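You operate a simulated robot arm through the tools that you are given. There is no shell and no other tool.

The job below is to be done with a simulated two-armed robot. You get a single attempt, and the scene is never put back.

Task
Turn the aperture dial to 20. Put two of the filters from the top of the island bench on the top of the short grey table. Stack the fine carton from the top of the island bench on top of the coarse carton. Put the ring that says "56" from the top of the long grey table on the seat of the test stand and the ring labelled "29" on the green puck there. Take the yellow-capped vial and put it on the middle of the side bench. Pull the left door of the dishes cabinet open. Do these in any order.

The check looks at the end state, three seconds after you hand in, the way a careful person would. Anything else that was tipped, shoved, dropped, spilled or broken makes it a failure.

Robot
Two 7-joint arms with two-finger parallel grippers on one trunk, on a base that moves. Base frame: it is fixed to the floor where the robot stands at the start and does not move with it; the origin is under the middle of the robot, x ahead of it, y to its left, z up. Units: mm, rad, N and s.
The left shoulder is at the start at [20, 170, 1178], the right one opposite. With the tool pointing down near the work surface each hand reaches from about 100 to 660 mm from the robot's upright axis, wherever it stands, measured 20 degrees to its own side. Places, roughly: aperture dial [800, 0, 900]; carton [1250, -500, 750]; filter (6x6x3 cm) [900, -100, 800]; left door of the dishes cabinet [900, 3400, 1800]; middle of the side bench [5900, -1600, 800]; puck (6x6x3 cm) [2200, -3300, 800]; ring [2250, -3000, 750]; seat of the test stand (23x18 cm) [1640, -3460, 840]; top of the short grey table [1000, -3800, 700]; yellow-capped vial (4x4x8 cm) [3800, -2200, 900]. Payload 3.8 kg a hand.
The TCP of each hand is the grasp point between the finger pads, 30 mm short of the fingertips. In the tool frame z runs along the fingers and y along their closing line. Largest opening 110 mm; finger width 20, thickness 10; the body of the gripper, 48 by 112 mm, starts 55 mm behind the TCP.
Orientation is that of the tool frame in the base frame, as a unit quaternion [w, x, y, z]. With the fingers straight down and closing along the base's y, the tool's x points along the base's -x, its y along +y and its z along -z.

Tools
- The arms move only by the tool arm_command. It takes "left_commands", "right_commands" or both (then of equal length, played together; a hand with none holds still); each is a list of rows, each a list of 7 numbers: the shift along the base's x, y, z in cm, then the turn, a rotation vector about the base's x, y, z in rad, then the opening, from 0 (shut) to 1 (fully open). In form: [[tx, ty, tz, rx, ry, rz, claw], ...]. A call has 1 to 20 rows; each row is the pose to reach, as a shift and turn from the pose commanded when the call began. Each row takes 0.2 s and may step no farther than 50 mm and 0.15 rad from the row before; otherwise, or with a gripper value out of range, the whole call is refused. A pose out of reach is approached as far as the arm can. The call stops where the force on the tool passes 40 N (or 10 N more than at its start, if that is more) or the arm is blocked; 0.2 s more then pass. The fingers move at their own pace (about 72 mm/s each) and stop on an object; they squeeze with about 45 N. The grip force told is the motor's: it shows also when the fingers shut on nothing. Time passes only in rows, and 0.2 s behind the last, so rows that repeat a pose let the fingers close. The reply holds the time, the measured pose of the TCP, the force on the tool along the base axes, the opening and the grip force, in the units named above and with some noise, with the torque about the TCP (base axes, N m) and any sound that the robot's microphone picked up, and new pictures: "views" is both (left out), scene, wrist or none (wrist: the cameras of the hands that moved).
- Cameras (640 x 400 px; columns grow to the right, rows downward): "scene" is now at [118.4, -27, 1375.2]; the picture's right is [-0.21, -0.98, 0.00], its down [-0.22, 0.05, -0.98] and it looks along [0.95, -0.21, -0.22] (base axes); focal length 280 px, centre (320, 200). "left" rides on the left gripper at [72, -17, -103] in its tool frame; the picture's right is [0.23, 0.97, 0.00], its down [-0.76, 0.18, -0.62] and it looks along [-0.61, 0.14, 0.78] (tool axes); focal length 222 px, centre (320, 200). "right" rides on the right gripper at [72, 17, -103] in its tool frame; the picture's right is [-0.23, 0.97, 0.00], its down [-0.76, -0.18, -0.62] and it looks along [-0.61, -0.14, 0.78] (tool axes); focal length 222 px, centre (320, 200). There is no depth. A picture from a camera that has moved, and an enlarged one, comes with that camera's place and axes in the base frame and with its lens. The place of the scene camera against the robot may be out by one fixed shift of up to 18 mm in any direction.
- move_column(by): moves the trunk up (or, below 0, down) by that many mm; the arms and the scene camera ride with it, the base frame stays. It gives what a move gives, with no picture.
- roll_base(legs): drives the robot by 1 to 6 legs, each [ahead, turn to the left] in mm and rad, along the robot's own axes; the way and the turn of a leg run together, so that a leg with both is an arc; at most 1500 mm and 3.142 rad a leg. The arms and the cameras ride along, it lands a little off, and it stops where it bumps. It gives what a move gives, and a new picture of the scene camera.
- head_to(pan, tilt): turns the head with the scene camera to pan (to the left, within 1.396 rad either way) and tilt (down, from -0.506 to 1.204), counted from straight ahead of the robot. It gives what a move gives, and a new picture of the scene camera.
- zoom(camera, box): a new picture of the part [left, top, right, bottom] of that camera's present view, enlarged. No time passes.
- hand_in(): hands the job in; it is judged then, once.

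Nothing tells you exact positions but the pictures and the camera data. Unless the task says otherwise, let go and move clear before handing in.

The tools are called after "Request:" as a command line: name --argument value ..., lists and objects as JSON in quotes. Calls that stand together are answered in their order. arm_command: Moves the arms, as the interface text tells. Its arguments: {"type":"object","properties":{"left_commands":{"type":"array"},"right_commands":{"type":"array"},"views":{"type":"string","enum":["both","scene","wrist","none"]}},"required":[]} The other tools are called the same way: move_column (by) moves the trunk up or down; roll_base (legs) drives the base; head_to (pan, tilt) turns the head that bears the scene camera; zoom (camera, box) takes an enlarged picture of a part of a camera's view; hand_in () hands the job in.

At the start:

```text
t: 0.0
left_position: [458.3, 163.3, 1184.7]
left_tool_rot: [0.0, 0.0, 1.0, -0.001]
left_contact_force: [1.0, -0.2, -0.2]
left_moment: [0.01, -0.01, -0.01]
left_opening: 110.3
left_grasp_force: 0.0
right_position: [441.7, -335.1, 1226.2]
right_tool_rot: [0.0, 0.0, 1.0, 0.001]
right_contact_force: [-0.7, 1.1, -0.7]
right_moment: [0.0, -0.02, 0.01]
right_opening: 110.0
right_grasp_force: 0.2
trunk travel left (down, up): [-275.0, 295.0]
robot x, y, heading: [1.3, -2.6, -0.0]
head pan, tilt (commanded): [-0.216, 0.223]
```

scene: 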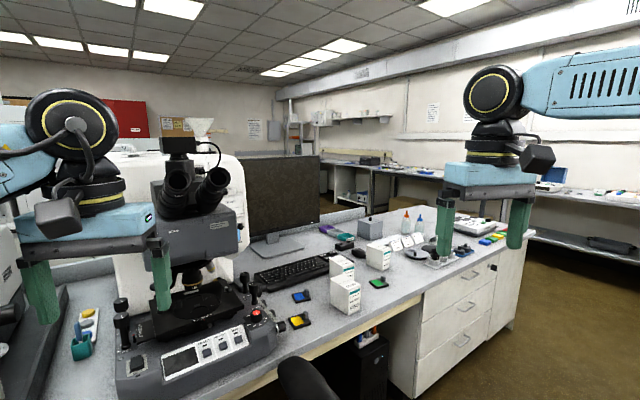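
right: 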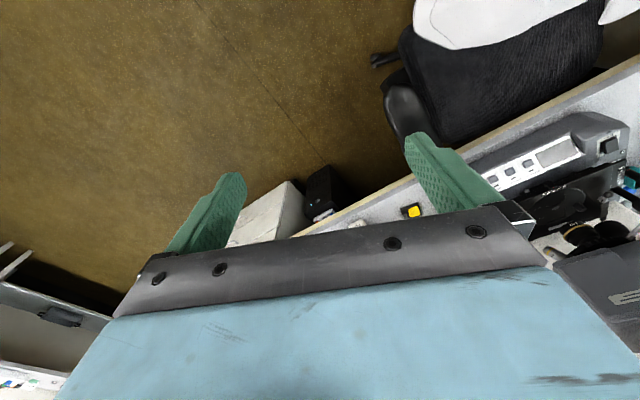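
left: 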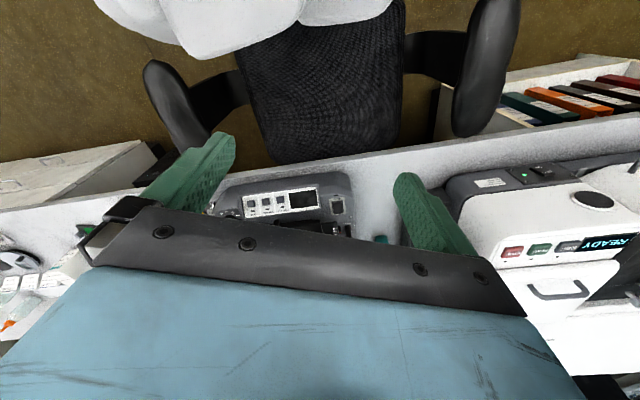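

I see the island bench with a microscope, small boxes (cartons), colored filters (blue, yellow, green) on the bench, and other items. I'll first look closer at the bench through zooms.

Request:
zoom --camera "scene" --box '[100, 200, 320, 400]'

Request:
zoom --camera "scene" --box '[260, 190, 420, 330]'

Request:
zoom --camera "scene" --box '[380, 180, 540, 280]'

```text
2.00 times, centred on (210, 300) of scene
camera zoom: at [118.4, -27.0, 1375.2], right [-0.21, -0.98, 0.0], down [-0.22, 0.05, -0.98], along [0.95, -0.21, -0.22], focal length 561 px, centre (540, 0)
```

zoom: 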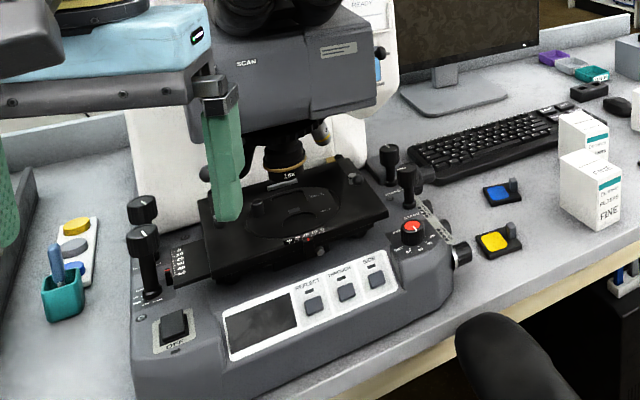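

```text
2.86 times, centred on (340, 260) of scene
camera zoom: at [118.4, -27.0, 1375.2], right [-0.21, -0.98, 0.0], down [-0.22, 0.05, -0.98], along [0.95, -0.21, -0.22], focal length 802 px, centre (263, 29)
```

zoom: 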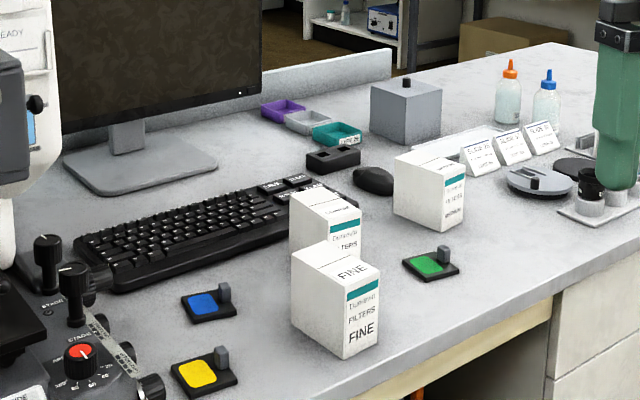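

```text
4.00 times, centred on (460, 230) of scene
camera zoom: at [118.4, -27.0, 1375.2], right [-0.21, -0.98, 0.0], down [-0.22, 0.05, -0.98], along [0.95, -0.21, -0.22], focal length 1122 px, centre (-240, 80)
```

zoom: 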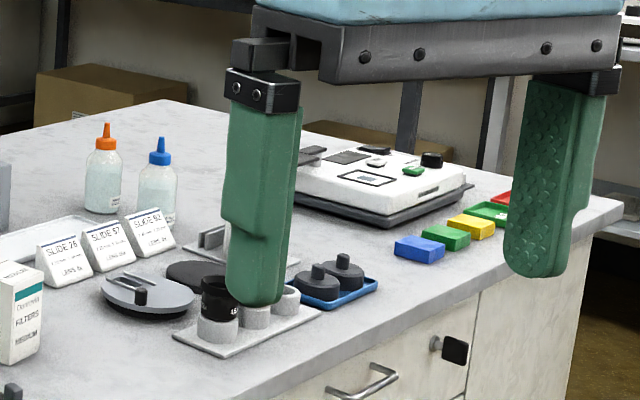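

The filters (blue, yellow, green) and three cartons are visible; the red knob may be a dial. I'll zoom more on the dial and the carton labels.

Request:
zoom --camera "scene" --box '[225, 275, 289, 335]'

Request:
zoom --camera "scene" --box '[325, 240, 395, 320]'

Request:
zoom --camera "scene" --box '[100, 290, 200, 400]'

Request:
zoom --camera "scene" --box '[300, 100, 640, 260]'

```text
6.67 times, centred on (257, 305) of scene
camera zoom: at [118.4, -27.0, 1375.2], right [-0.21, -0.98, 0.0], down [-0.22, 0.05, -0.98], along [0.95, -0.21, -0.22], focal length 1870 px, centre (740, -500)
```

zoom: 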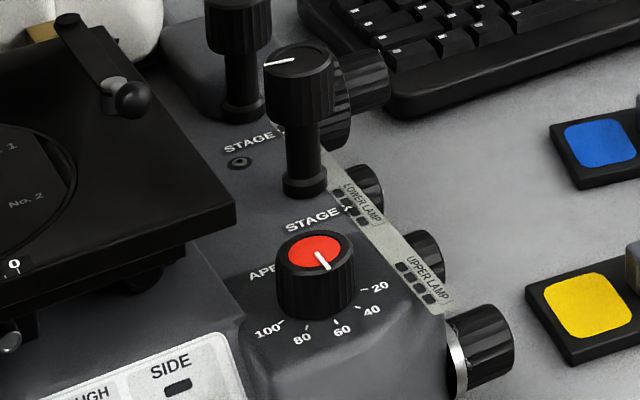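

```text
5.00 times, centred on (360, 280) of scene
camera zoom: at [118.4, -27.0, 1375.2], right [-0.21, -0.98, 0.0], down [-0.22, 0.05, -0.98], along [0.95, -0.21, -0.22], focal length 1403 px, centre (120, -200)
```

zoom: 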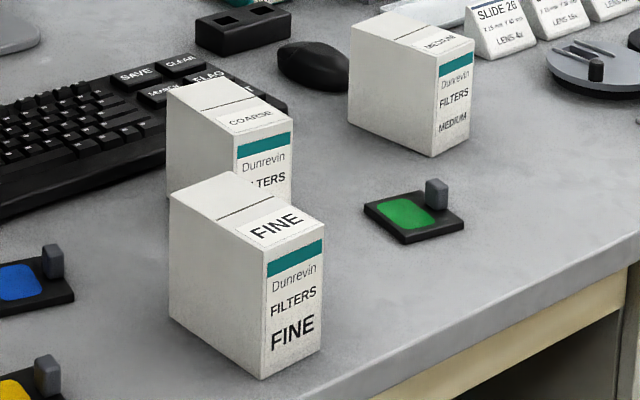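

```text
3.64 times, centred on (150, 345) of scene
camera zoom: at [118.4, -27.0, 1375.2], right [-0.21, -0.98, 0.0], down [-0.22, 0.05, -0.98], along [0.95, -0.21, -0.22], focal length 1020 px, centre (938, -327)
```

zoom: 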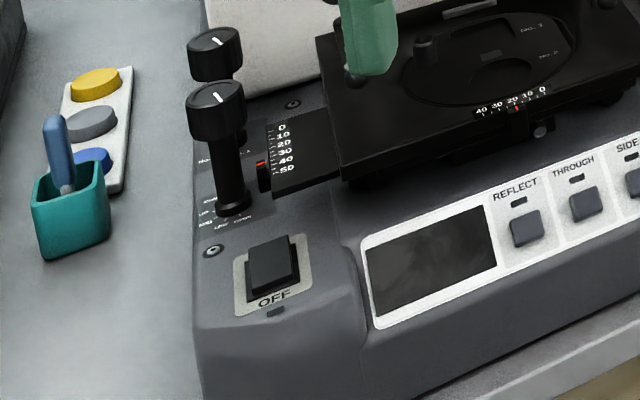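

```text
1.88 times, centred on (470, 180) of scene
camera zoom: at [118.4, -27.0, 1375.2], right [-0.21, -0.98, 0.0], down [-0.22, 0.05, -0.98], along [0.95, -0.21, -0.22], focal length 528 px, centre (38, 238)
```

zoom: 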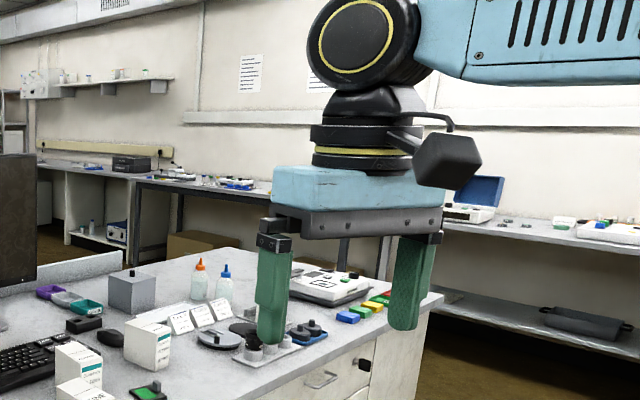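

The red knob is the APERTURE dial (20–100 scale, now around 50–60). A chair stands close in front of me, so I'll look down and around with the head before driving.

Request:
head_to --pan 0.0 --tilt 1.1

Request:
head_to --pan -0.9 --tilt 0.7

Request:
head_to --pan 0.9 --tilt 0.7

Request:
head_to --pan 1.39 --tilt 0.2

Request:
head_to --pan -1.39 --tilt 0.2

```text
t: 1.2
left_position: [457.6, 162.0, 1185.0]
left_tool_rot: [0.0, 0.0, 1.0, 0.001]
left_contact_force: [0.5, -1.0, 0.5]
left_moment: [0.0, 0.05, 0.01]
left_opening: 110.2
left_grasp_force: 0.0
right_position: [443.2, -336.4, 1228.0]
right_tool_rot: [0.0, 0.0, 1.0, 0.001]
right_contact_force: [0.3, 0.0, 0.9]
right_moment: [0.02, 0.01, -0.02]
right_opening: 110.0
right_grasp_force: 0.1
trunk travel left (down, up): [-275.0, 295.0]
robot x, y, heading: [2.7, 2.4, -0.001]
head pan, tilt (commanded): [0.0, 1.1]
camera scene: at [90.5, -7.0, 1301.9], right [0.0, -1.0, 0.0], down [-0.89, 0.0, -0.45], along [0.45, 0.0, -0.89], focal length 280 px, centre (320, 200)
```

scene: 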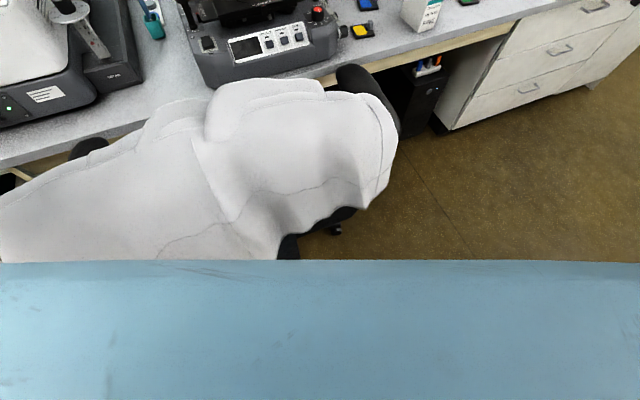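

```text
t: 2.4
left_position: [458.5, 162.3, 1184.9]
left_tool_rot: [-0.001, 0.001, 1.0, 0.0]
left_contact_force: [0.1, 0.1, -0.6]
left_moment: [0.01, 0.0, 0.03]
left_opening: 110.0
left_grasp_force: 0.0
right_position: [442.9, -335.0, 1226.6]
right_tool_rot: [0.0, 0.0, 1.0, 0.0]
right_contact_force: [-0.4, -0.8, -0.6]
right_moment: [0.0, 0.0, -0.03]
right_opening: 110.0
right_grasp_force: 0.0
trunk travel left (down, up): [-275.0, 295.0]
robot x, y, heading: [2.1, 1.3, 0.002]
head pan, tilt (commanded): [-0.901, 0.7]
camera scene: at [80.1, -73.5, 1331.8], right [-0.78, -0.62, 0.0], down [-0.4, 0.5, -0.76], along [0.48, -0.6, -0.64], focal length 280 px, centre (320, 200)
```

scene: 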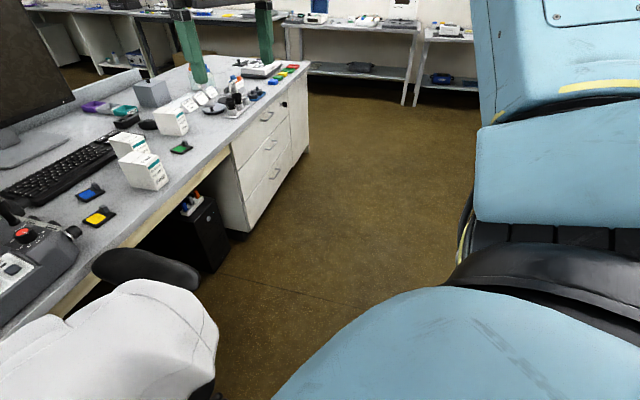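

```text
t: 4.2
left_position: [458.5, 163.4, 1185.2]
left_tool_rot: [0.0, -0.001, 1.0, 0.0]
left_contact_force: [0.4, 0.4, -0.1]
left_moment: [0.03, 0.01, 0.03]
left_opening: 110.1
left_grasp_force: 0.1
right_position: [442.5, -335.3, 1227.1]
right_tool_rot: [0.0, 0.0, 1.0, 0.001]
right_contact_force: [-0.8, 0.6, -0.6]
right_moment: [0.01, 0.0, -0.02]
right_opening: 109.7
right_grasp_force: 0.0
trunk travel left (down, up): [-275.0, 295.0]
robot x, y, heading: [0.4, -1.7, 0.001]
head pan, tilt (commanded): [0.901, 0.7]
camera scene: at [80.1, 59.5, 1331.9], right [0.78, -0.62, 0.0], down [-0.4, -0.5, -0.76], along [0.48, 0.6, -0.64], focal length 280 px, centre (320, 200)
```

scene: 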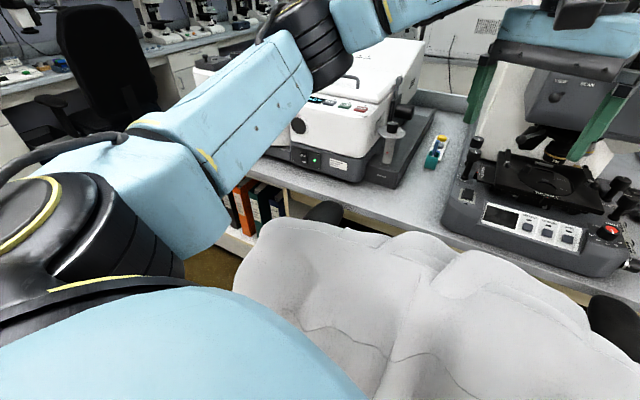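

```text
t: 5.1
left_position: [458.2, 162.2, 1186.1]
left_tool_rot: [0.0, 0.0, 1.0, 0.0]
left_contact_force: [0.5, 0.4, 0.4]
left_moment: [0.01, -0.03, -0.03]
left_opening: 109.9
left_grasp_force: 0.0
right_position: [443.0, -335.5, 1227.6]
right_tool_rot: [0.0, 0.0, 1.0, 0.0]
right_contact_force: [0.7, -0.3, 0.6]
right_moment: [0.03, -0.01, 0.02]
right_opening: 110.0
right_grasp_force: 0.0
trunk travel left (down, up): [-275.0, 295.0]
robot x, y, heading: [-0.7, -1.6, -0.0]
head pan, tilt (commanded): [1.389, 0.201]
camera scene: at [44.2, 84.7, 1377.2], right [0.98, -0.18, 0.0], down [-0.04, -0.2, -0.98], along [0.18, 0.96, -0.2], focal length 280 px, centre (320, 200)
```

scene: 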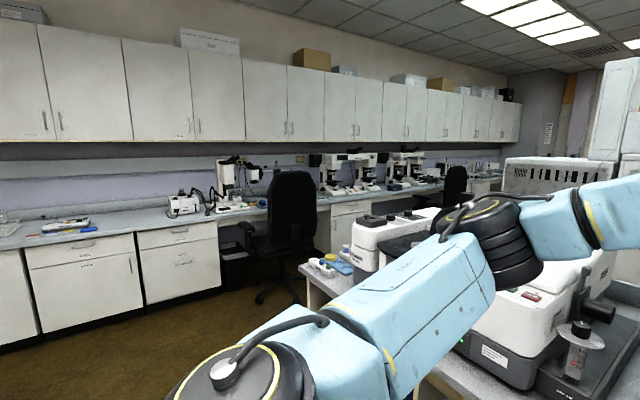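

```text
t: 7.6
left_position: [457.7, 162.9, 1185.8]
left_tool_rot: [-0.001, -0.001, 1.0, 0.0]
left_contact_force: [0.5, 0.6, 0.4]
left_moment: [0.0, -0.01, 0.0]
left_opening: 110.1
left_grasp_force: 0.0
right_position: [443.1, -335.3, 1226.7]
right_tool_rot: [0.0, -0.001, 1.0, 0.0]
right_contact_force: [0.8, 1.3, -0.2]
right_moment: [0.02, 0.0, 0.02]
right_opening: 110.0
right_grasp_force: 0.0
trunk travel left (down, up): [-275.0, 295.0]
robot x, y, heading: [-0.3, 2.6, 0.001]
head pan, tilt (commanded): [-1.389, 0.201]
camera scene: at [44.2, -98.6, 1377.3], right [-0.98, -0.18, 0.0], down [-0.04, 0.2, -0.98], along [0.18, -0.96, -0.2], focal length 280 px, centre (320, 200)
```

scene: 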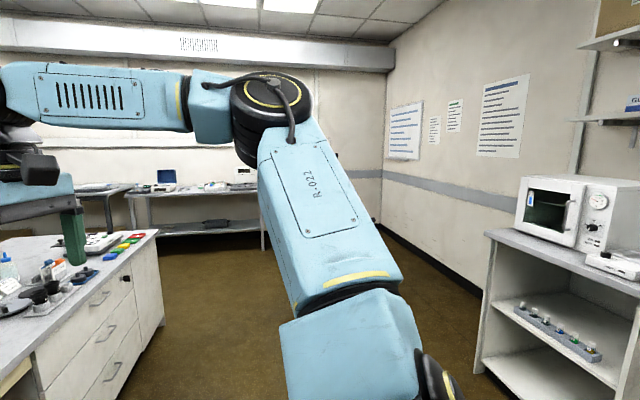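

The chair (with a lab coat) is in front of me, its right armrest ending near (640, −240), and the bench edge runs about 22° off my axis. I'll go around the chair on its right and stop facing the bench at about (546, −530).

Request:
roll_base --legs '[[0, -1.2], [550, 0], [0, 1.15], [340, 0], [0, 0.44]]'

Request:
head_to --pan 0.2 --tilt 0.6

```text
t: 9.5
left_position: [479.0, -80.4, 1185.7]
left_tool_rot: [0.0, 0.25, 0.968, 0.0]
left_contact_force: [-0.9, 0.4, 1.3]
left_moment: [0.01, 0.0, 0.02]
left_opening: 110.0
left_grasp_force: 0.0
right_position: [223.8, -508.9, 1225.7]
right_tool_rot: [0.001, 0.251, 0.968, 0.001]
right_contact_force: [-0.4, -0.4, -0.1]
right_moment: [0.01, 0.0, 0.0]
right_opening: 110.1
right_grasp_force: 0.1
trunk travel left (down, up): [-275.0, 295.0]
robot x, y, heading: [-0.4, 0.3, -0.509]
head pan, tilt (commanded): [-1.389, 0.201]
stopped in leg 1: the robot was blocked; the commanded pose is now the measured one
camera scene: at [-5.8, -106.1, 1377.2], right [-0.95, 0.32, 0.0], down [0.06, 0.19, -0.98], along [-0.31, -0.93, -0.2], focal length 280 px, centre (320, 200)
```

scene: 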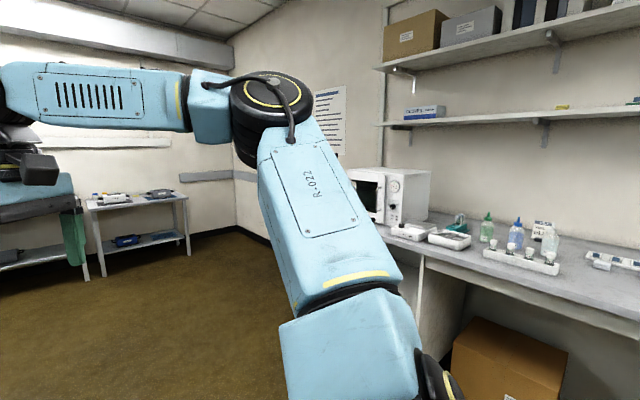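

```text
t: 11.2
left_position: [479.2, -79.7, 1184.4]
left_tool_rot: [0.001, 0.25, 0.968, -0.001]
left_contact_force: [-0.2, 0.6, -0.6]
left_moment: [0.01, 0.0, 0.02]
left_opening: 109.9
left_grasp_force: 0.2
right_position: [225.8, -506.8, 1226.6]
right_tool_rot: [0.0, 0.25, 0.968, 0.001]
right_contact_force: [0.3, -0.1, -0.2]
right_moment: [-0.01, -0.03, -0.04]
right_opening: 110.1
right_grasp_force: 0.0
trunk travel left (down, up): [-275.0, 295.0]
robot x, y, heading: [4.1, -0.1, -0.507]
head pan, tilt (commanded): [0.201, 0.6]
camera scene: at [109.1, -43.6, 1340.5], right [-0.3, -0.95, 0.0], down [-0.54, 0.17, -0.83], along [0.79, -0.25, -0.56], focal length 280 px, centre (320, 200)
```

scene: 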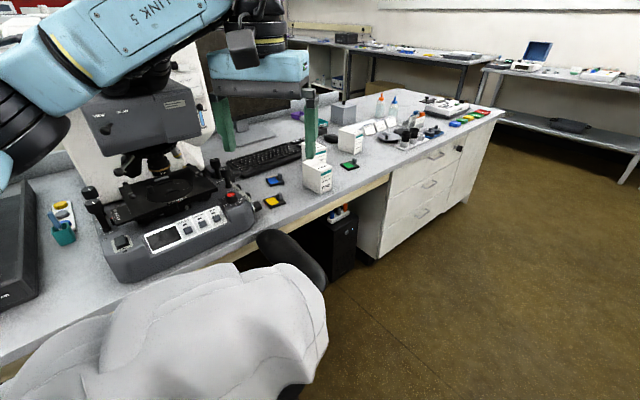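

The turn was blocked at −0.51 rad, so something touches the base or the arm. I'll look around closely to find what.

Request:
head_to --pan 0.5 --tilt 1.2

Request:
head_to --pan 1.39 --tilt 0.8

Request:
head_to --pan -1.39 --tilt 0.8

Request:
head_to --pan -0.5 --tilt 1.2

```text
t: 12.2
left_position: [479.6, -80.7, 1185.1]
left_tool_rot: [0.0, 0.25, 0.968, -0.001]
left_contact_force: [-0.5, -0.5, -0.2]
left_moment: [-0.01, 0.0, 0.03]
left_opening: 110.0
left_grasp_force: 0.0
right_position: [225.4, -506.4, 1227.2]
right_tool_rot: [0.0, 0.251, 0.968, 0.0]
right_contact_force: [1.4, -0.4, 0.1]
right_moment: [-0.01, -0.02, -0.03]
right_opening: 110.0
right_grasp_force: 0.2
trunk travel left (down, up): [-275.0, 295.0]
robot x, y, heading: [0.2, 2.5, -0.509]
head pan, tilt (commanded): [0.499, 1.201]
camera scene: at [80.8, -17.4, 1295.9], right [-0.01, -1.0, 0.0], down [-0.93, 0.01, -0.36], along [0.36, 0.0, -0.93], focal length 280 px, centre (320, 200)
```

scene: 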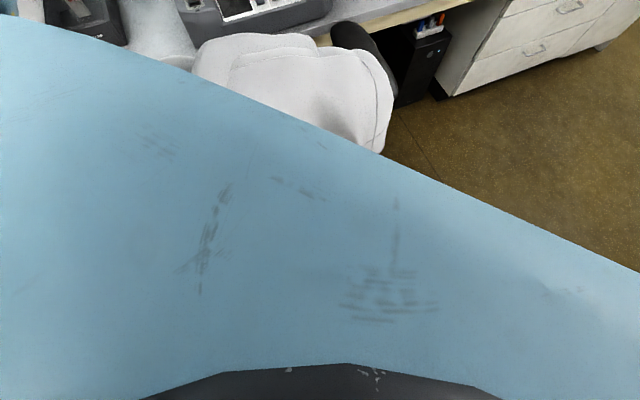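

```text
t: 13.3
left_position: [479.5, -80.0, 1184.5]
left_tool_rot: [0.0, 0.25, 0.968, -0.001]
left_contact_force: [-0.7, -0.6, -0.2]
left_moment: [0.01, -0.04, 0.0]
left_opening: 110.2
left_grasp_force: 0.1
right_position: [225.2, -506.7, 1227.5]
right_tool_rot: [0.0, 0.249, 0.968, 0.0]
right_contact_force: [0.7, -0.6, -0.4]
right_moment: [-0.01, -0.01, 0.0]
right_opening: 110.1
right_grasp_force: 0.0
trunk travel left (down, up): [-275.0, 295.0]
robot x, y, heading: [1.2, -0.3, -0.506]
head pan, tilt (commanded): [1.389, 0.799]
camera scene: at [76.1, 45.4, 1323.6], right [0.77, -0.64, 0.0], down [-0.46, -0.55, -0.7], along [0.44, 0.54, -0.72], focal length 280 px, centre (320, 200)
```

scene: 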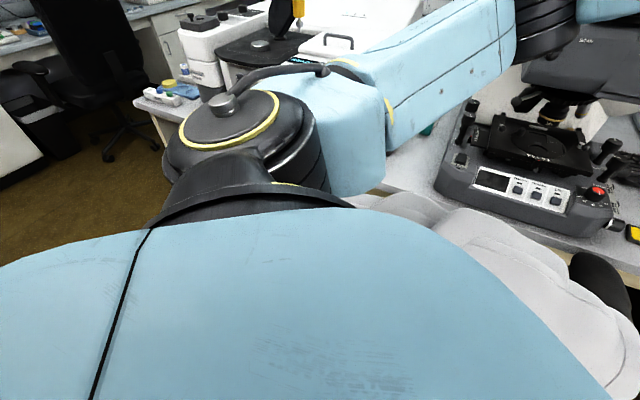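

```text
t: 15.8
left_position: [479.5, -79.8, 1184.9]
left_tool_rot: [0.0, 0.251, 0.968, -0.001]
left_contact_force: [0.9, 0.5, -0.1]
left_moment: [0.03, 0.02, -0.01]
left_opening: 110.0
left_grasp_force: 0.0
right_position: [224.9, -506.6, 1227.0]
right_tool_rot: [0.0, 0.25, 0.968, -0.001]
right_contact_force: [0.3, 0.0, -1.2]
right_moment: [-0.01, -0.01, -0.01]
right_opening: 110.2
right_grasp_force: 0.1
trunk travel left (down, up): [-275.0, 295.0]
robot x, y, heading: [1.2, -0.8, -0.504]
head pan, tilt (commanded): [-1.389, 0.799]
camera scene: at [-0.9, -93.4, 1323.6], right [-0.95, 0.32, 0.0], down [0.23, 0.68, -0.7], along [-0.22, -0.66, -0.72], focal length 280 px, centre (320, 200)
```

scene: 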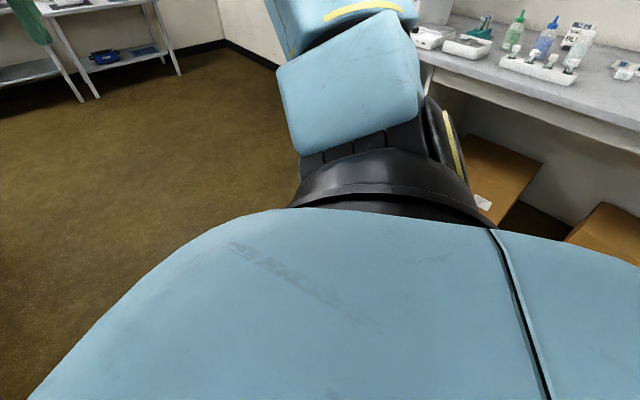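

```text
t: 17.0
left_position: [478.7, -80.4, 1183.5]
left_tool_rot: [0.001, 0.251, 0.968, -0.001]
left_contact_force: [0.2, -0.3, -0.9]
left_moment: [-0.01, -0.02, 0.03]
left_opening: 109.9
left_grasp_force: 0.1
right_position: [225.4, -506.0, 1227.9]
right_tool_rot: [0.0, 0.251, 0.968, -0.001]
right_contact_force: [0.9, -0.4, 0.1]
right_moment: [0.01, -0.04, -0.01]
right_opening: 109.8
right_grasp_force: 0.1
trunk travel left (down, up): [-275.0, 295.0]
robot x, y, heading: [-0.3, -0.7, -0.508]
head pan, tilt (commanded): [-0.499, 1.201]
camera scene: at [54.8, -64.2, 1295.9], right [-0.84, -0.54, 0.0], down [-0.5, 0.79, -0.36], along [0.19, -0.31, -0.93], focal length 280 px, centre (320, 200)
```

scene: 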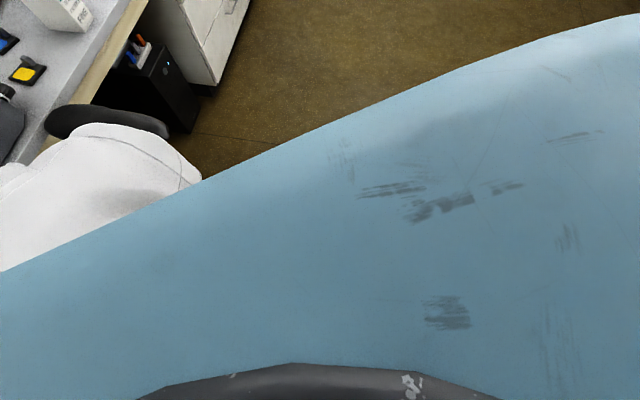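

The chair hasn't moved; most likely the base's front corner touched the chair while turning. I'll back off first, then finish turning right.

Request:
roll_base --legs '[[-200, 0]]'

Request:
head_to --pan 0.5 --tilt 1.0

```text
t: 18.6
left_position: [309.9, 13.6, 1184.9]
left_tool_rot: [0.0, 0.251, 0.968, -0.002]
left_contact_force: [-1.0, 0.1, -1.0]
left_moment: [-0.01, 0.0, 0.01]
left_opening: 110.0
left_grasp_force: 0.3
right_position: [53.3, -414.1, 1226.6]
right_tool_rot: [0.001, 0.251, 0.968, 0.0]
right_contact_force: [-0.3, 0.8, 0.8]
right_moment: [-0.05, -0.04, 0.03]
right_opening: 109.9
right_grasp_force: 0.0
trunk travel left (down, up): [-275.0, 295.0]
robot x, y, heading: [-167.8, 93.0, -0.514]
head pan, tilt (commanded): [-0.499, 1.201]
camera scene: at [-115.1, 30.2, 1296.0], right [-0.85, -0.53, 0.0], down [-0.5, 0.79, -0.36], along [0.19, -0.31, -0.93], focal length 280 px, centre (320, 200)
```

scene: 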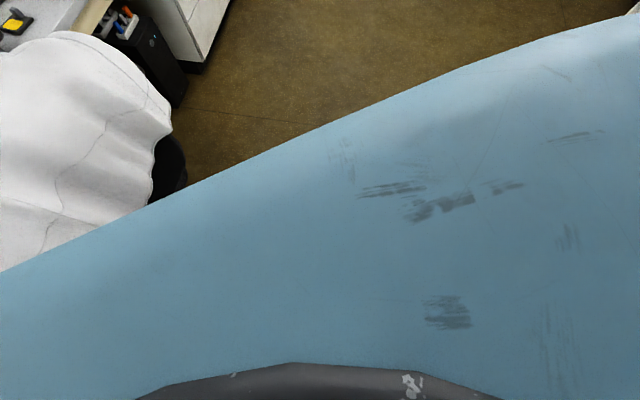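

```text
t: 19.8
left_position: [310.2, 12.8, 1184.0]
left_tool_rot: [0.0, 0.251, 0.968, -0.001]
left_contact_force: [0.5, 0.1, 0.1]
left_moment: [-0.01, -0.02, 0.02]
left_opening: 109.8
left_grasp_force: 0.0
right_position: [54.5, -413.6, 1226.8]
right_tool_rot: [0.001, 0.251, 0.968, 0.0]
right_contact_force: [0.1, 0.2, -0.2]
right_moment: [0.01, 0.01, -0.03]
right_opening: 110.0
right_grasp_force: 0.0
trunk travel left (down, up): [-275.0, 295.0]
robot x, y, heading: [-168.5, 97.6, -0.514]
head pan, tilt (commanded): [0.499, 1.0]
camera scene: at [-74.6, 76.3, 1308.5], right [-0.01, -1.0, 0.0], down [-0.84, 0.01, -0.54], along [0.54, -0.01, -0.84], focal length 280 px, centre (320, 200)
```

scene: 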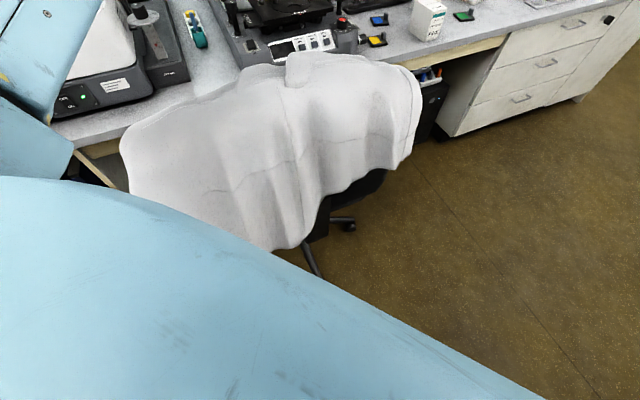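

The chair's caster near (320, 70) was what blocked the base corner. Now clear, I'll turn right and go around with more room.

Request:
roll_base --legs '[[0, -0.57], [675, 0], [0, 1.0]]'

Request:
head_to --pan 0.5 --tilt 0.8

```text
t: 27.6
left_position: [608.0, -350.7, 1184.9]
left_tool_rot: [0.0, 0.03, 1.0, -0.001]
left_contact_force: [0.3, 0.2, 0.4]
left_moment: [0.0, -0.06, -0.01]
left_opening: 109.8
left_grasp_force: 0.0
right_position: [562.0, -846.5, 1226.5]
right_tool_rot: [0.0, 0.031, 1.0, 0.001]
right_contact_force: [0.0, 0.3, -0.1]
right_moment: [-0.02, 0.0, -0.01]
right_opening: 109.9
right_grasp_force: 0.1
trunk travel left (down, up): [-275.0, 295.0]
robot x, y, heading: [138.8, -490.6, -0.06]
head pan, tilt (commanded): [0.499, 1.0]
camera scene: at [230.7, -465.0, 1308.5], right [0.42, -0.91, 0.0], down [-0.76, -0.36, -0.54], along [0.49, 0.23, -0.84], focal length 280 px, centre (320, 200)
```

scene: 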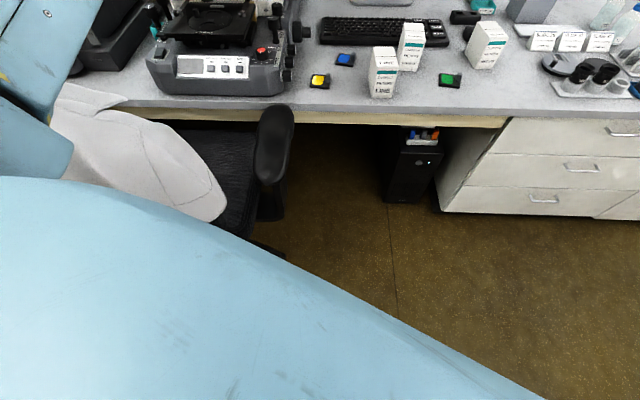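

```text
t: 28.4
left_position: [607.7, -352.1, 1184.7]
left_tool_rot: [-0.001, 0.03, 1.0, -0.001]
left_contact_force: [0.3, 0.0, -0.3]
left_moment: [-0.01, 0.01, 0.01]
left_opening: 110.0
left_grasp_force: 0.1
right_position: [562.2, -848.2, 1227.2]
right_tool_rot: [0.001, 0.03, 1.0, 0.0]
right_contact_force: [-0.6, -0.1, 0.2]
right_moment: [-0.02, 0.0, -0.01]
right_opening: 110.0
right_grasp_force: 0.1
trunk travel left (down, up): [-275.0, 295.0]
robot x, y, heading: [140.9, -485.2, -0.062]
head pan, tilt (commanded): [0.499, 0.799]
camera scene: at [240.6, -460.6, 1323.6], right [0.42, -0.91, 0.0], down [-0.65, -0.3, -0.7], along [0.63, 0.3, -0.72], focal length 280 px, centre (320, 200)
```

scene: 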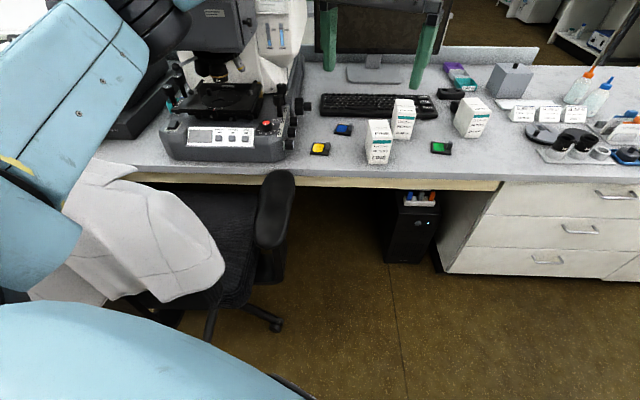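

I now see the bench nearly square on: dial with red top, yellow, blue and green filters, FINE and COARSE cartons. I'll zoom in for measuring.

Request:
zoom --camera "scene" --box '[300, 80, 500, 180]'

Request:
zoom --camera "scene" --box '[150, 60, 330, 180]'

Request:
zoom --camera "scene" --box '[240, 100, 304, 150]'

Request:
zoom --camera "scene" --box '[440, 60, 640, 180]'

```text
3.20 times, centred on (400, 130) of scene
camera zoom: at [240.6, -460.6, 1323.6], right [0.42, -0.91, 0.0], down [-0.65, -0.3, -0.7], along [0.63, 0.3, -0.72], focal length 898 px, centre (64, 424)
```

zoom: 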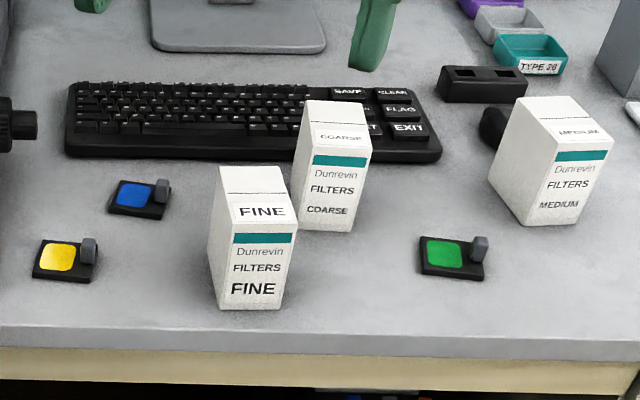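

```text
3.33 times, centred on (240, 120) of scene
camera zoom: at [240.6, -460.6, 1323.6], right [0.42, -0.91, 0.0], down [-0.65, -0.3, -0.7], along [0.63, 0.3, -0.72], focal length 935 px, centre (587, 467)
```

zoom: 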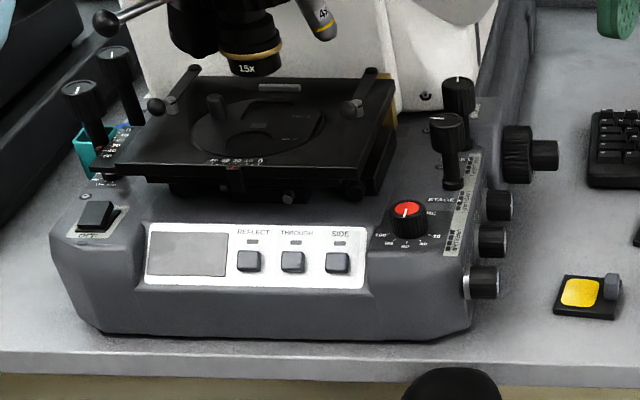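

```text
8.00 times, centred on (272, 125) of scene
camera zoom: at [240.6, -460.6, 1323.6], right [0.42, -0.91, 0.0], down [-0.65, -0.3, -0.7], along [0.63, 0.3, -0.72], focal length 2244 px, centre (704, 800)
```

zoom: 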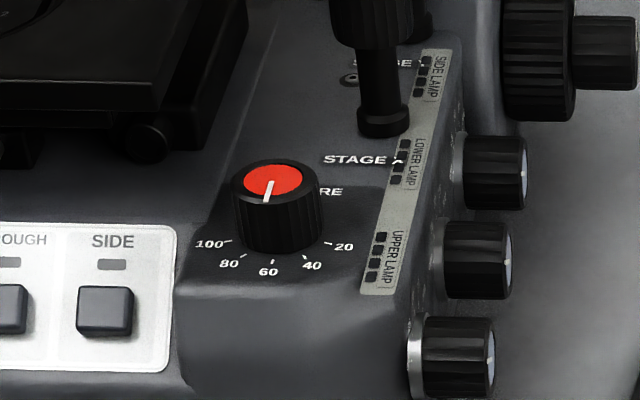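

```text
3.20 times, centred on (540, 120) of scene
camera zoom: at [240.6, -460.6, 1323.6], right [0.42, -0.91, 0.0], down [-0.65, -0.3, -0.7], along [0.63, 0.3, -0.72], focal length 898 px, centre (-384, 456)
```

zoom: 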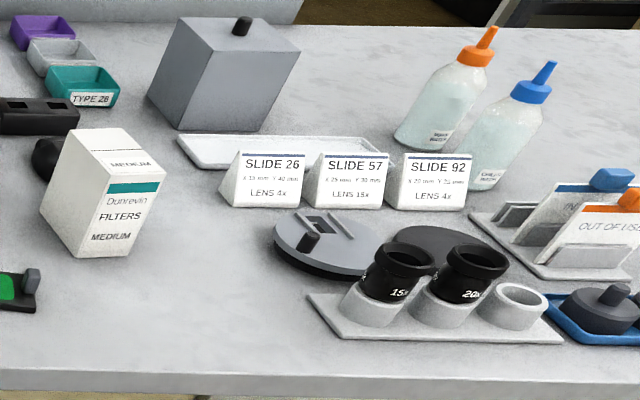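

Triangulating gives bench top z≈776, dial top at about (847, −2, 887), FINE carton near (981, −316), COARSE near (1145, −353). I'll drive to about (619, −559) and face the bench squarely (heading 0.41).

Request:
roll_base --legs '[[0, -0.088], [484, 0], [0, 0.56]]'

Request:
head_to --pan 0.3 --tilt 0.9

```text
t: 33.3
left_position: [977.2, -232.2, 1185.3]
left_tool_rot: [0.0, -0.197, 0.98, -0.001]
left_contact_force: [0.2, 0.4, -0.2]
left_moment: [0.01, -0.05, -0.01]
left_opening: 110.0
left_grasp_force: 0.0
right_position: [1156.2, -697.6, 1228.5]
right_tool_rot: [-0.001, -0.198, 0.98, 0.001]
right_contact_force: [-0.4, -0.6, 0.4]
right_moment: [-0.05, -0.04, 0.0]
right_opening: 109.9
right_grasp_force: 0.1
trunk travel left (down, up): [-275.0, 295.0]
robot x, y, heading: [619.4, -560.9, 0.392]
head pan, tilt (commanded): [0.499, 0.799]
camera scene: at [694.8, -496.1, 1323.6], right [0.78, -0.62, 0.0], down [-0.45, -0.56, -0.7], along [0.44, 0.54, -0.72], focal length 280 px, centre (320, 200)
```

scene: 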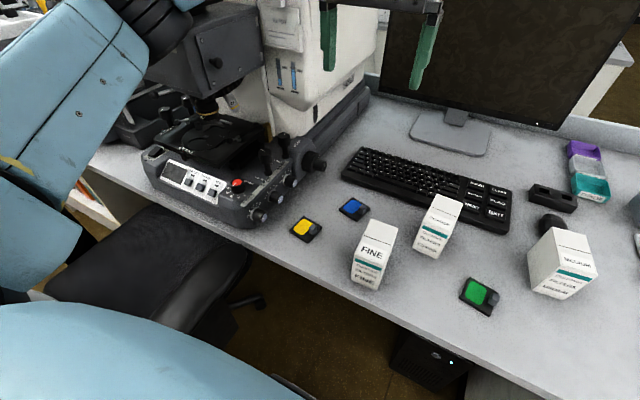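

```text
t: 34.0
left_position: [978.5, -234.2, 1185.1]
left_tool_rot: [0.001, -0.197, 0.98, -0.001]
left_contact_force: [-0.1, -1.2, -0.1]
left_moment: [0.05, 0.01, 0.0]
left_opening: 110.0
left_grasp_force: 0.0
right_position: [1156.1, -698.2, 1227.1]
right_tool_rot: [0.0, -0.197, 0.98, 0.001]
right_contact_force: [-0.6, 0.2, 0.6]
right_moment: [-0.01, 0.03, 0.02]
right_opening: 109.7
right_grasp_force: 0.0
trunk travel left (down, up): [-275.0, 295.0]
robot x, y, heading: [617.7, -559.4, 0.398]
head pan, tilt (commanded): [0.3, 0.901]
camera scene: at [702.3, -511.0, 1315.8], right [0.64, -0.77, 0.0], down [-0.6, -0.5, -0.62], along [0.48, 0.4, -0.78], focal length 280 px, centre (320, 200)
```

scene: 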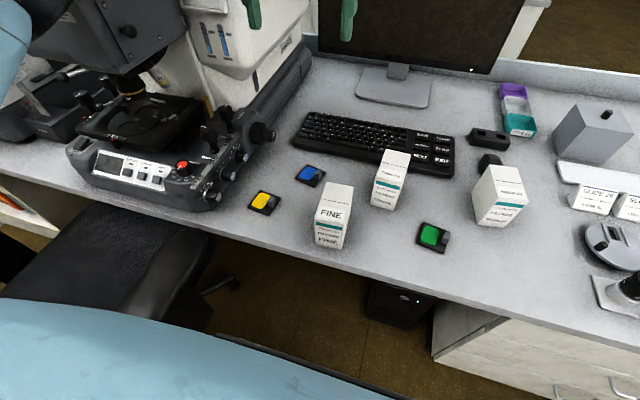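

The robot stands at about (618, −560) facing the bench. I'll bring the left hand toward the dial at a safe height and look with the wrist camera.

Request:
arm_command --left_commands '[[-3.5, 2.5, 0, 0, 0, 0, 1], [-7, 5, 0, 0, 0, 0, 1], [-10.5, 7.5, 0, 0, 0, 0, 1], [-14, 10, 0, 0, 0, 0, 1], [-16.5, 11.8, 0, 0, 0, 0, 1]]' --views "both"

Request:
head_to --pan 0.6 --tilt 0.5

```text
t: 35.2
left_position: [810.7, -115.0, 1185.1]
left_tool_rot: [0.001, -0.198, 0.98, -0.001]
left_contact_force: [0.2, 0.7, 0.0]
left_moment: [-0.01, -0.03, -0.02]
left_opening: 109.7
left_grasp_force: 0.0
right_position: [1155.0, -697.4, 1227.6]
right_tool_rot: [0.001, -0.197, 0.98, 0.0]
right_contact_force: [0.2, 0.2, 0.3]
right_moment: [-0.02, 0.03, -0.05]
right_opening: 110.1
right_grasp_force: 0.0
trunk travel left (down, up): [-275.0, 295.0]
robot x, y, heading: [622.1, -560.0, 0.394]
head pan, tilt (commanded): [0.3, 0.901]
camera scene: at [701.7, -510.9, 1315.8], right [0.64, -0.77, 0.0], down [-0.6, -0.5, -0.62], along [0.48, 0.4, -0.78], focal length 280 px, centre (320, 200)
camera left: at [751.4, -159.1, 1288.5], right [-0.59, 0.81, 0.0], down [0.63, 0.46, 0.62], along [0.51, 0.36, -0.78], focal length 222 px, centre (320, 200)
```

scene: 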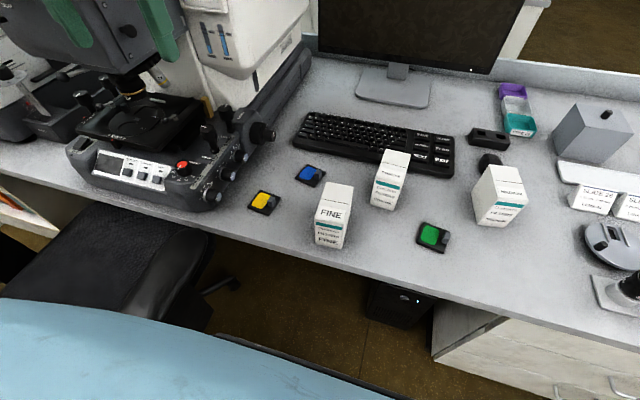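
left: 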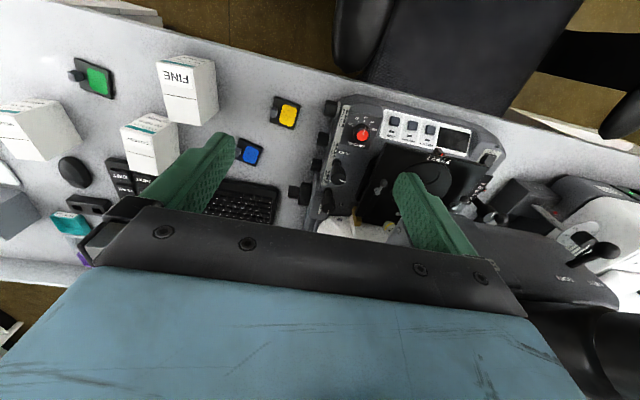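

```text
t: 36.1
left_position: [812.3, -115.1, 1184.2]
left_tool_rot: [0.0, -0.198, 0.98, -0.001]
left_contact_force: [-0.3, -0.4, 0.0]
left_moment: [0.04, 0.01, -0.02]
left_opening: 110.3
left_grasp_force: 0.0
right_position: [1155.0, -699.4, 1226.4]
right_tool_rot: [0.0, -0.198, 0.98, 0.001]
right_contact_force: [-0.3, -0.1, -0.4]
right_moment: [0.01, -0.01, -0.01]
right_opening: 109.8
right_grasp_force: 0.1
trunk travel left (down, up): [-275.0, 295.0]
robot x, y, heading: [617.0, -558.9, 0.399]
head pan, tilt (commanded): [0.6, 0.499]
camera scene: at [693.9, -483.0, 1349.5], right [0.84, -0.54, 0.0], down [-0.26, -0.4, -0.88], along [0.48, 0.74, -0.48], focal length 280 px, centre (320, 200)
```

scene: 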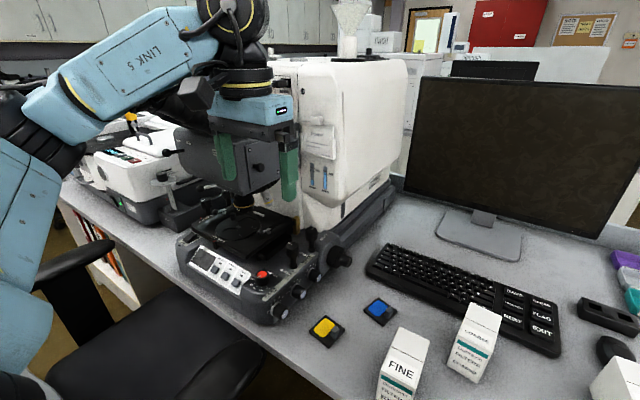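

The wrist camera shows the dial clearly from above. I'll zoom in on it for the pointer angle and neighbours.

Request:
zoom --camera "left" --box '[310, 80, 430, 220]'

Request:
zoom --camera "scene" --box '[170, 60, 360, 330]'

```text
2.86 times, centred on (370, 150) of left
camera zoom: at [752.6, -159.5, 1288.5], right [-0.59, 0.81, 0.0], down [0.63, 0.46, 0.62], along [0.51, 0.36, -0.78], focal length 635 px, centre (177, 343)
```

zoom: 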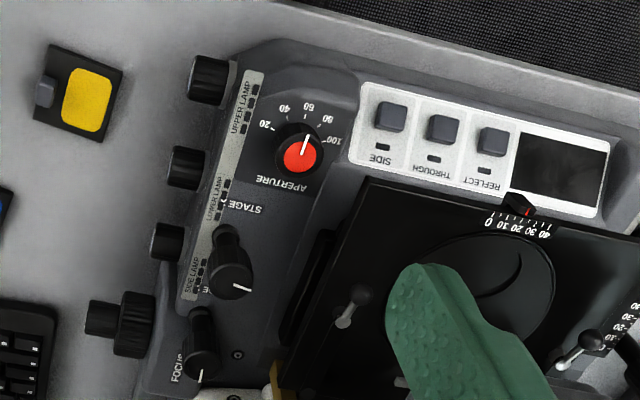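

```text
1.48 times, centred on (265, 195) of scene
camera zoom: at [693.9, -483.0, 1349.5], right [0.84, -0.54, 0.0], down [-0.26, -0.4, -0.88], along [0.48, 0.74, -0.48], focal length 416 px, centre (402, 207)
```

zoom: 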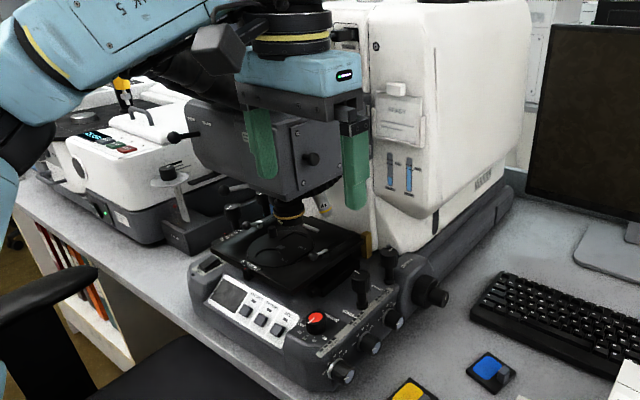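

The pointer sits near 65 and needs about +80° (counter-clockwise from above) to reach 20. The eyepieces hang forward near z≈1250, so I'll lower the hand first, to the right of the microscope, then look again.

Request:
arm_command --left_commands '[[0, 0, -4, 0, 0, 0.1, 1], [0, 0, -8, 0, 0, 0.2, 1], [0, 0, -12, 0, 0, 0.3, 0.8], [0, 0, -16, 0, 0, 0.4, 0.6], [0, 0, -20, 0, 0, 0.5, 0.55], [0, 0, -22, 0, 0, 0.58, 0.55], [0, 0, -22, 0, 0, 0.58, 0.55]]' --views "both"

```text
t: 37.7
left_position: [812.5, -117.9, 965.1]
left_tool_rot: [0.001, -0.471, 0.882, -0.001]
left_contact_force: [0.1, -0.2, 0.3]
left_moment: [0.01, 0.0, 0.01]
left_opening: 60.3
left_grasp_force: 0.1
right_position: [1156.5, -698.6, 1226.4]
right_tool_rot: [0.0, -0.198, 0.98, 0.0]
right_contact_force: [0.1, 0.0, -0.6]
right_moment: [0.01, -0.02, 0.02]
right_opening: 110.1
right_grasp_force: 0.1
trunk travel left (down, up): [-275.0, 295.0]
robot x, y, heading: [623.6, -558.9, 0.395]
head pan, tilt (commanded): [0.6, 0.499]
camera scene: at [693.9, -483.1, 1349.6], right [0.84, -0.54, 0.0], down [-0.26, -0.4, -0.88], along [0.48, 0.74, -0.48], focal length 280 px, centre (320, 200)
camera left: at [787.2, -187.3, 1069.0], right [-0.93, 0.36, 0.0], down [0.28, 0.73, 0.62], along [0.22, 0.58, -0.78], focal length 222 px, centre (320, 200)
```

scene: 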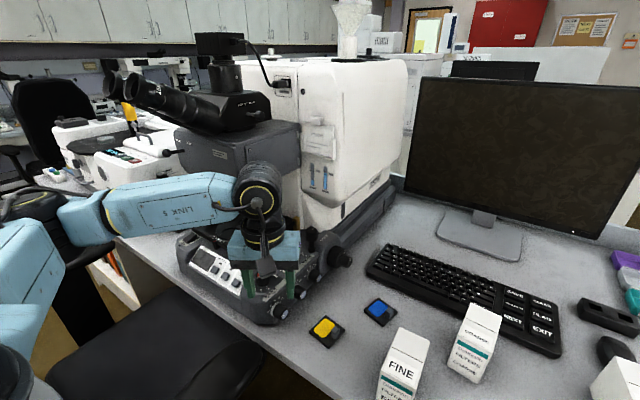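
left: 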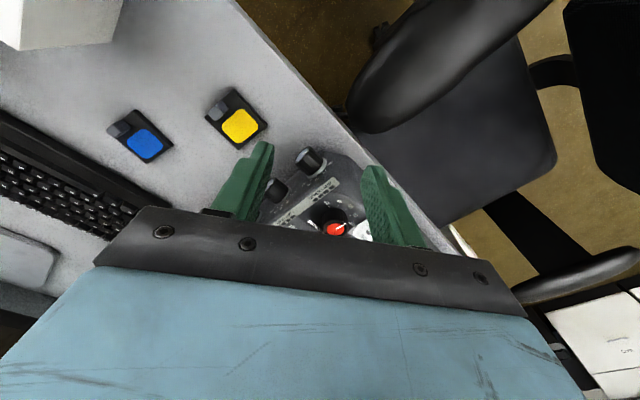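

The eyepieces are well to the left and above the forearm. I'll zoom the wrist camera on the dial for an accurate position.

Request:
zoom --camera "left" --box '[270, 170, 390, 245]'

```text
5.33 times, centred on (330, 208) of left
camera zoom: at [787.2, -187.3, 1069.0], right [-0.93, 0.36, 0.0], down [0.28, 0.73, 0.62], along [0.22, 0.58, -0.78], focal length 1185 px, centre (267, 160)
```

zoom: 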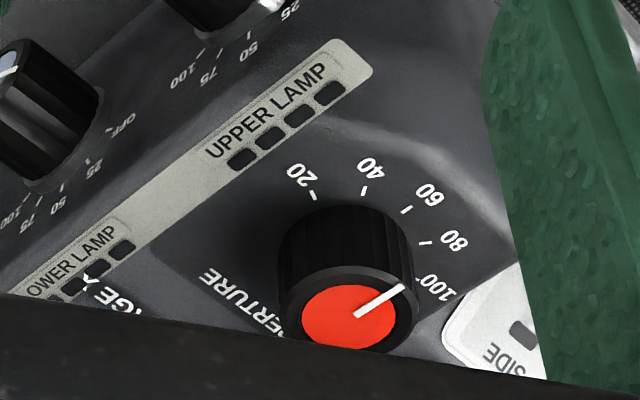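

Triangulated from two wrist views, the dial top is about (839.5, 6.6, 879), diameter ≈31 mm. I'll move the left hand above it at z≈965 with a narrower opening and check again.

Request:
arm_command --left_commands '[[0.5, 3, 0, 0, 0, 0.05, 0.5], [1.2, 6, 0, 0, 0, 0.1, 0.45], [1.9, 9, 0, 0, 0, 0.1, 0.45], [2.7, 12.45, 0, 0, 0, 0.1, 0.45], [2.7, 12.45, 0, 0, 0, 0.1, 0.45]]' --views "both"

Request:
zoom --camera "left" --box '[240, 80, 400, 180]'

```text
t: 38.9
left_position: [839.5, 3.4, 964.9]
left_tool_rot: [-0.001, -0.51, 0.86, 0.001]
left_contact_force: [0.0, 0.7, -0.5]
left_moment: [-0.03, 0.01, -0.02]
left_opening: 49.6
left_grasp_force: 0.0
right_position: [1155.9, -702.3, 1226.7]
right_tool_rot: [0.001, -0.197, 0.98, 0.002]
right_contact_force: [-1.1, -0.2, 0.0]
right_moment: [-0.02, -0.03, -0.02]
right_opening: 109.8
right_grasp_force: 0.0
trunk travel left (down, up): [-275.0, 295.0]
robot x, y, heading: [618.7, -562.8, 0.396]
head pan, tilt (commanded): [0.6, 0.499]
camera scene: at [692.4, -487.7, 1349.8], right [0.84, -0.54, 0.0], down [-0.26, -0.4, -0.88], along [0.48, 0.74, -0.48], focal length 280 px, centre (320, 200)
camera left: at [819.9, -69.1, 1069.0], right [-0.96, 0.27, 0.0], down [0.21, 0.75, 0.62], along [0.17, 0.6, -0.78], focal length 222 px, centre (320, 200)
```

scene: 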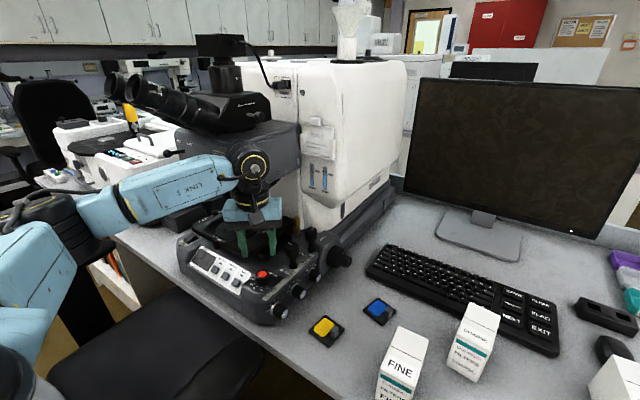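
left: 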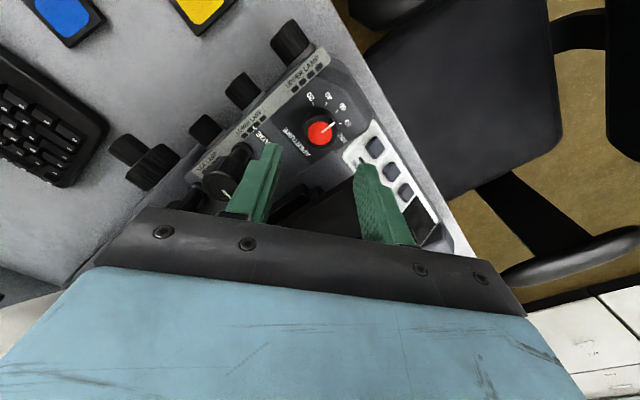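

```text
4.00 times, centred on (320, 130) of left
camera zoom: at [819.9, -69.1, 1069.0], right [-0.96, 0.27, 0.0], down [0.21, 0.75, 0.62], along [0.17, 0.6, -0.78], focal length 888 px, centre (320, 480)
```

zoom: 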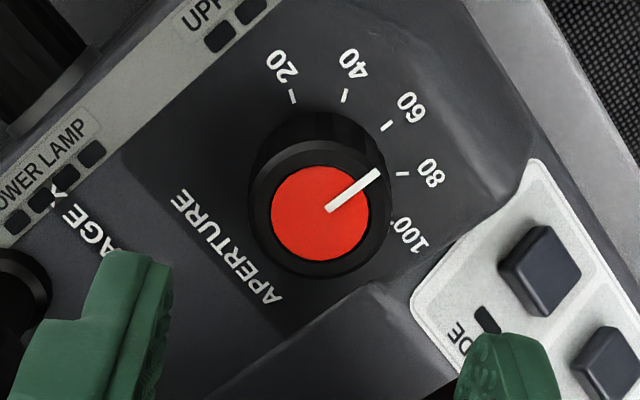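

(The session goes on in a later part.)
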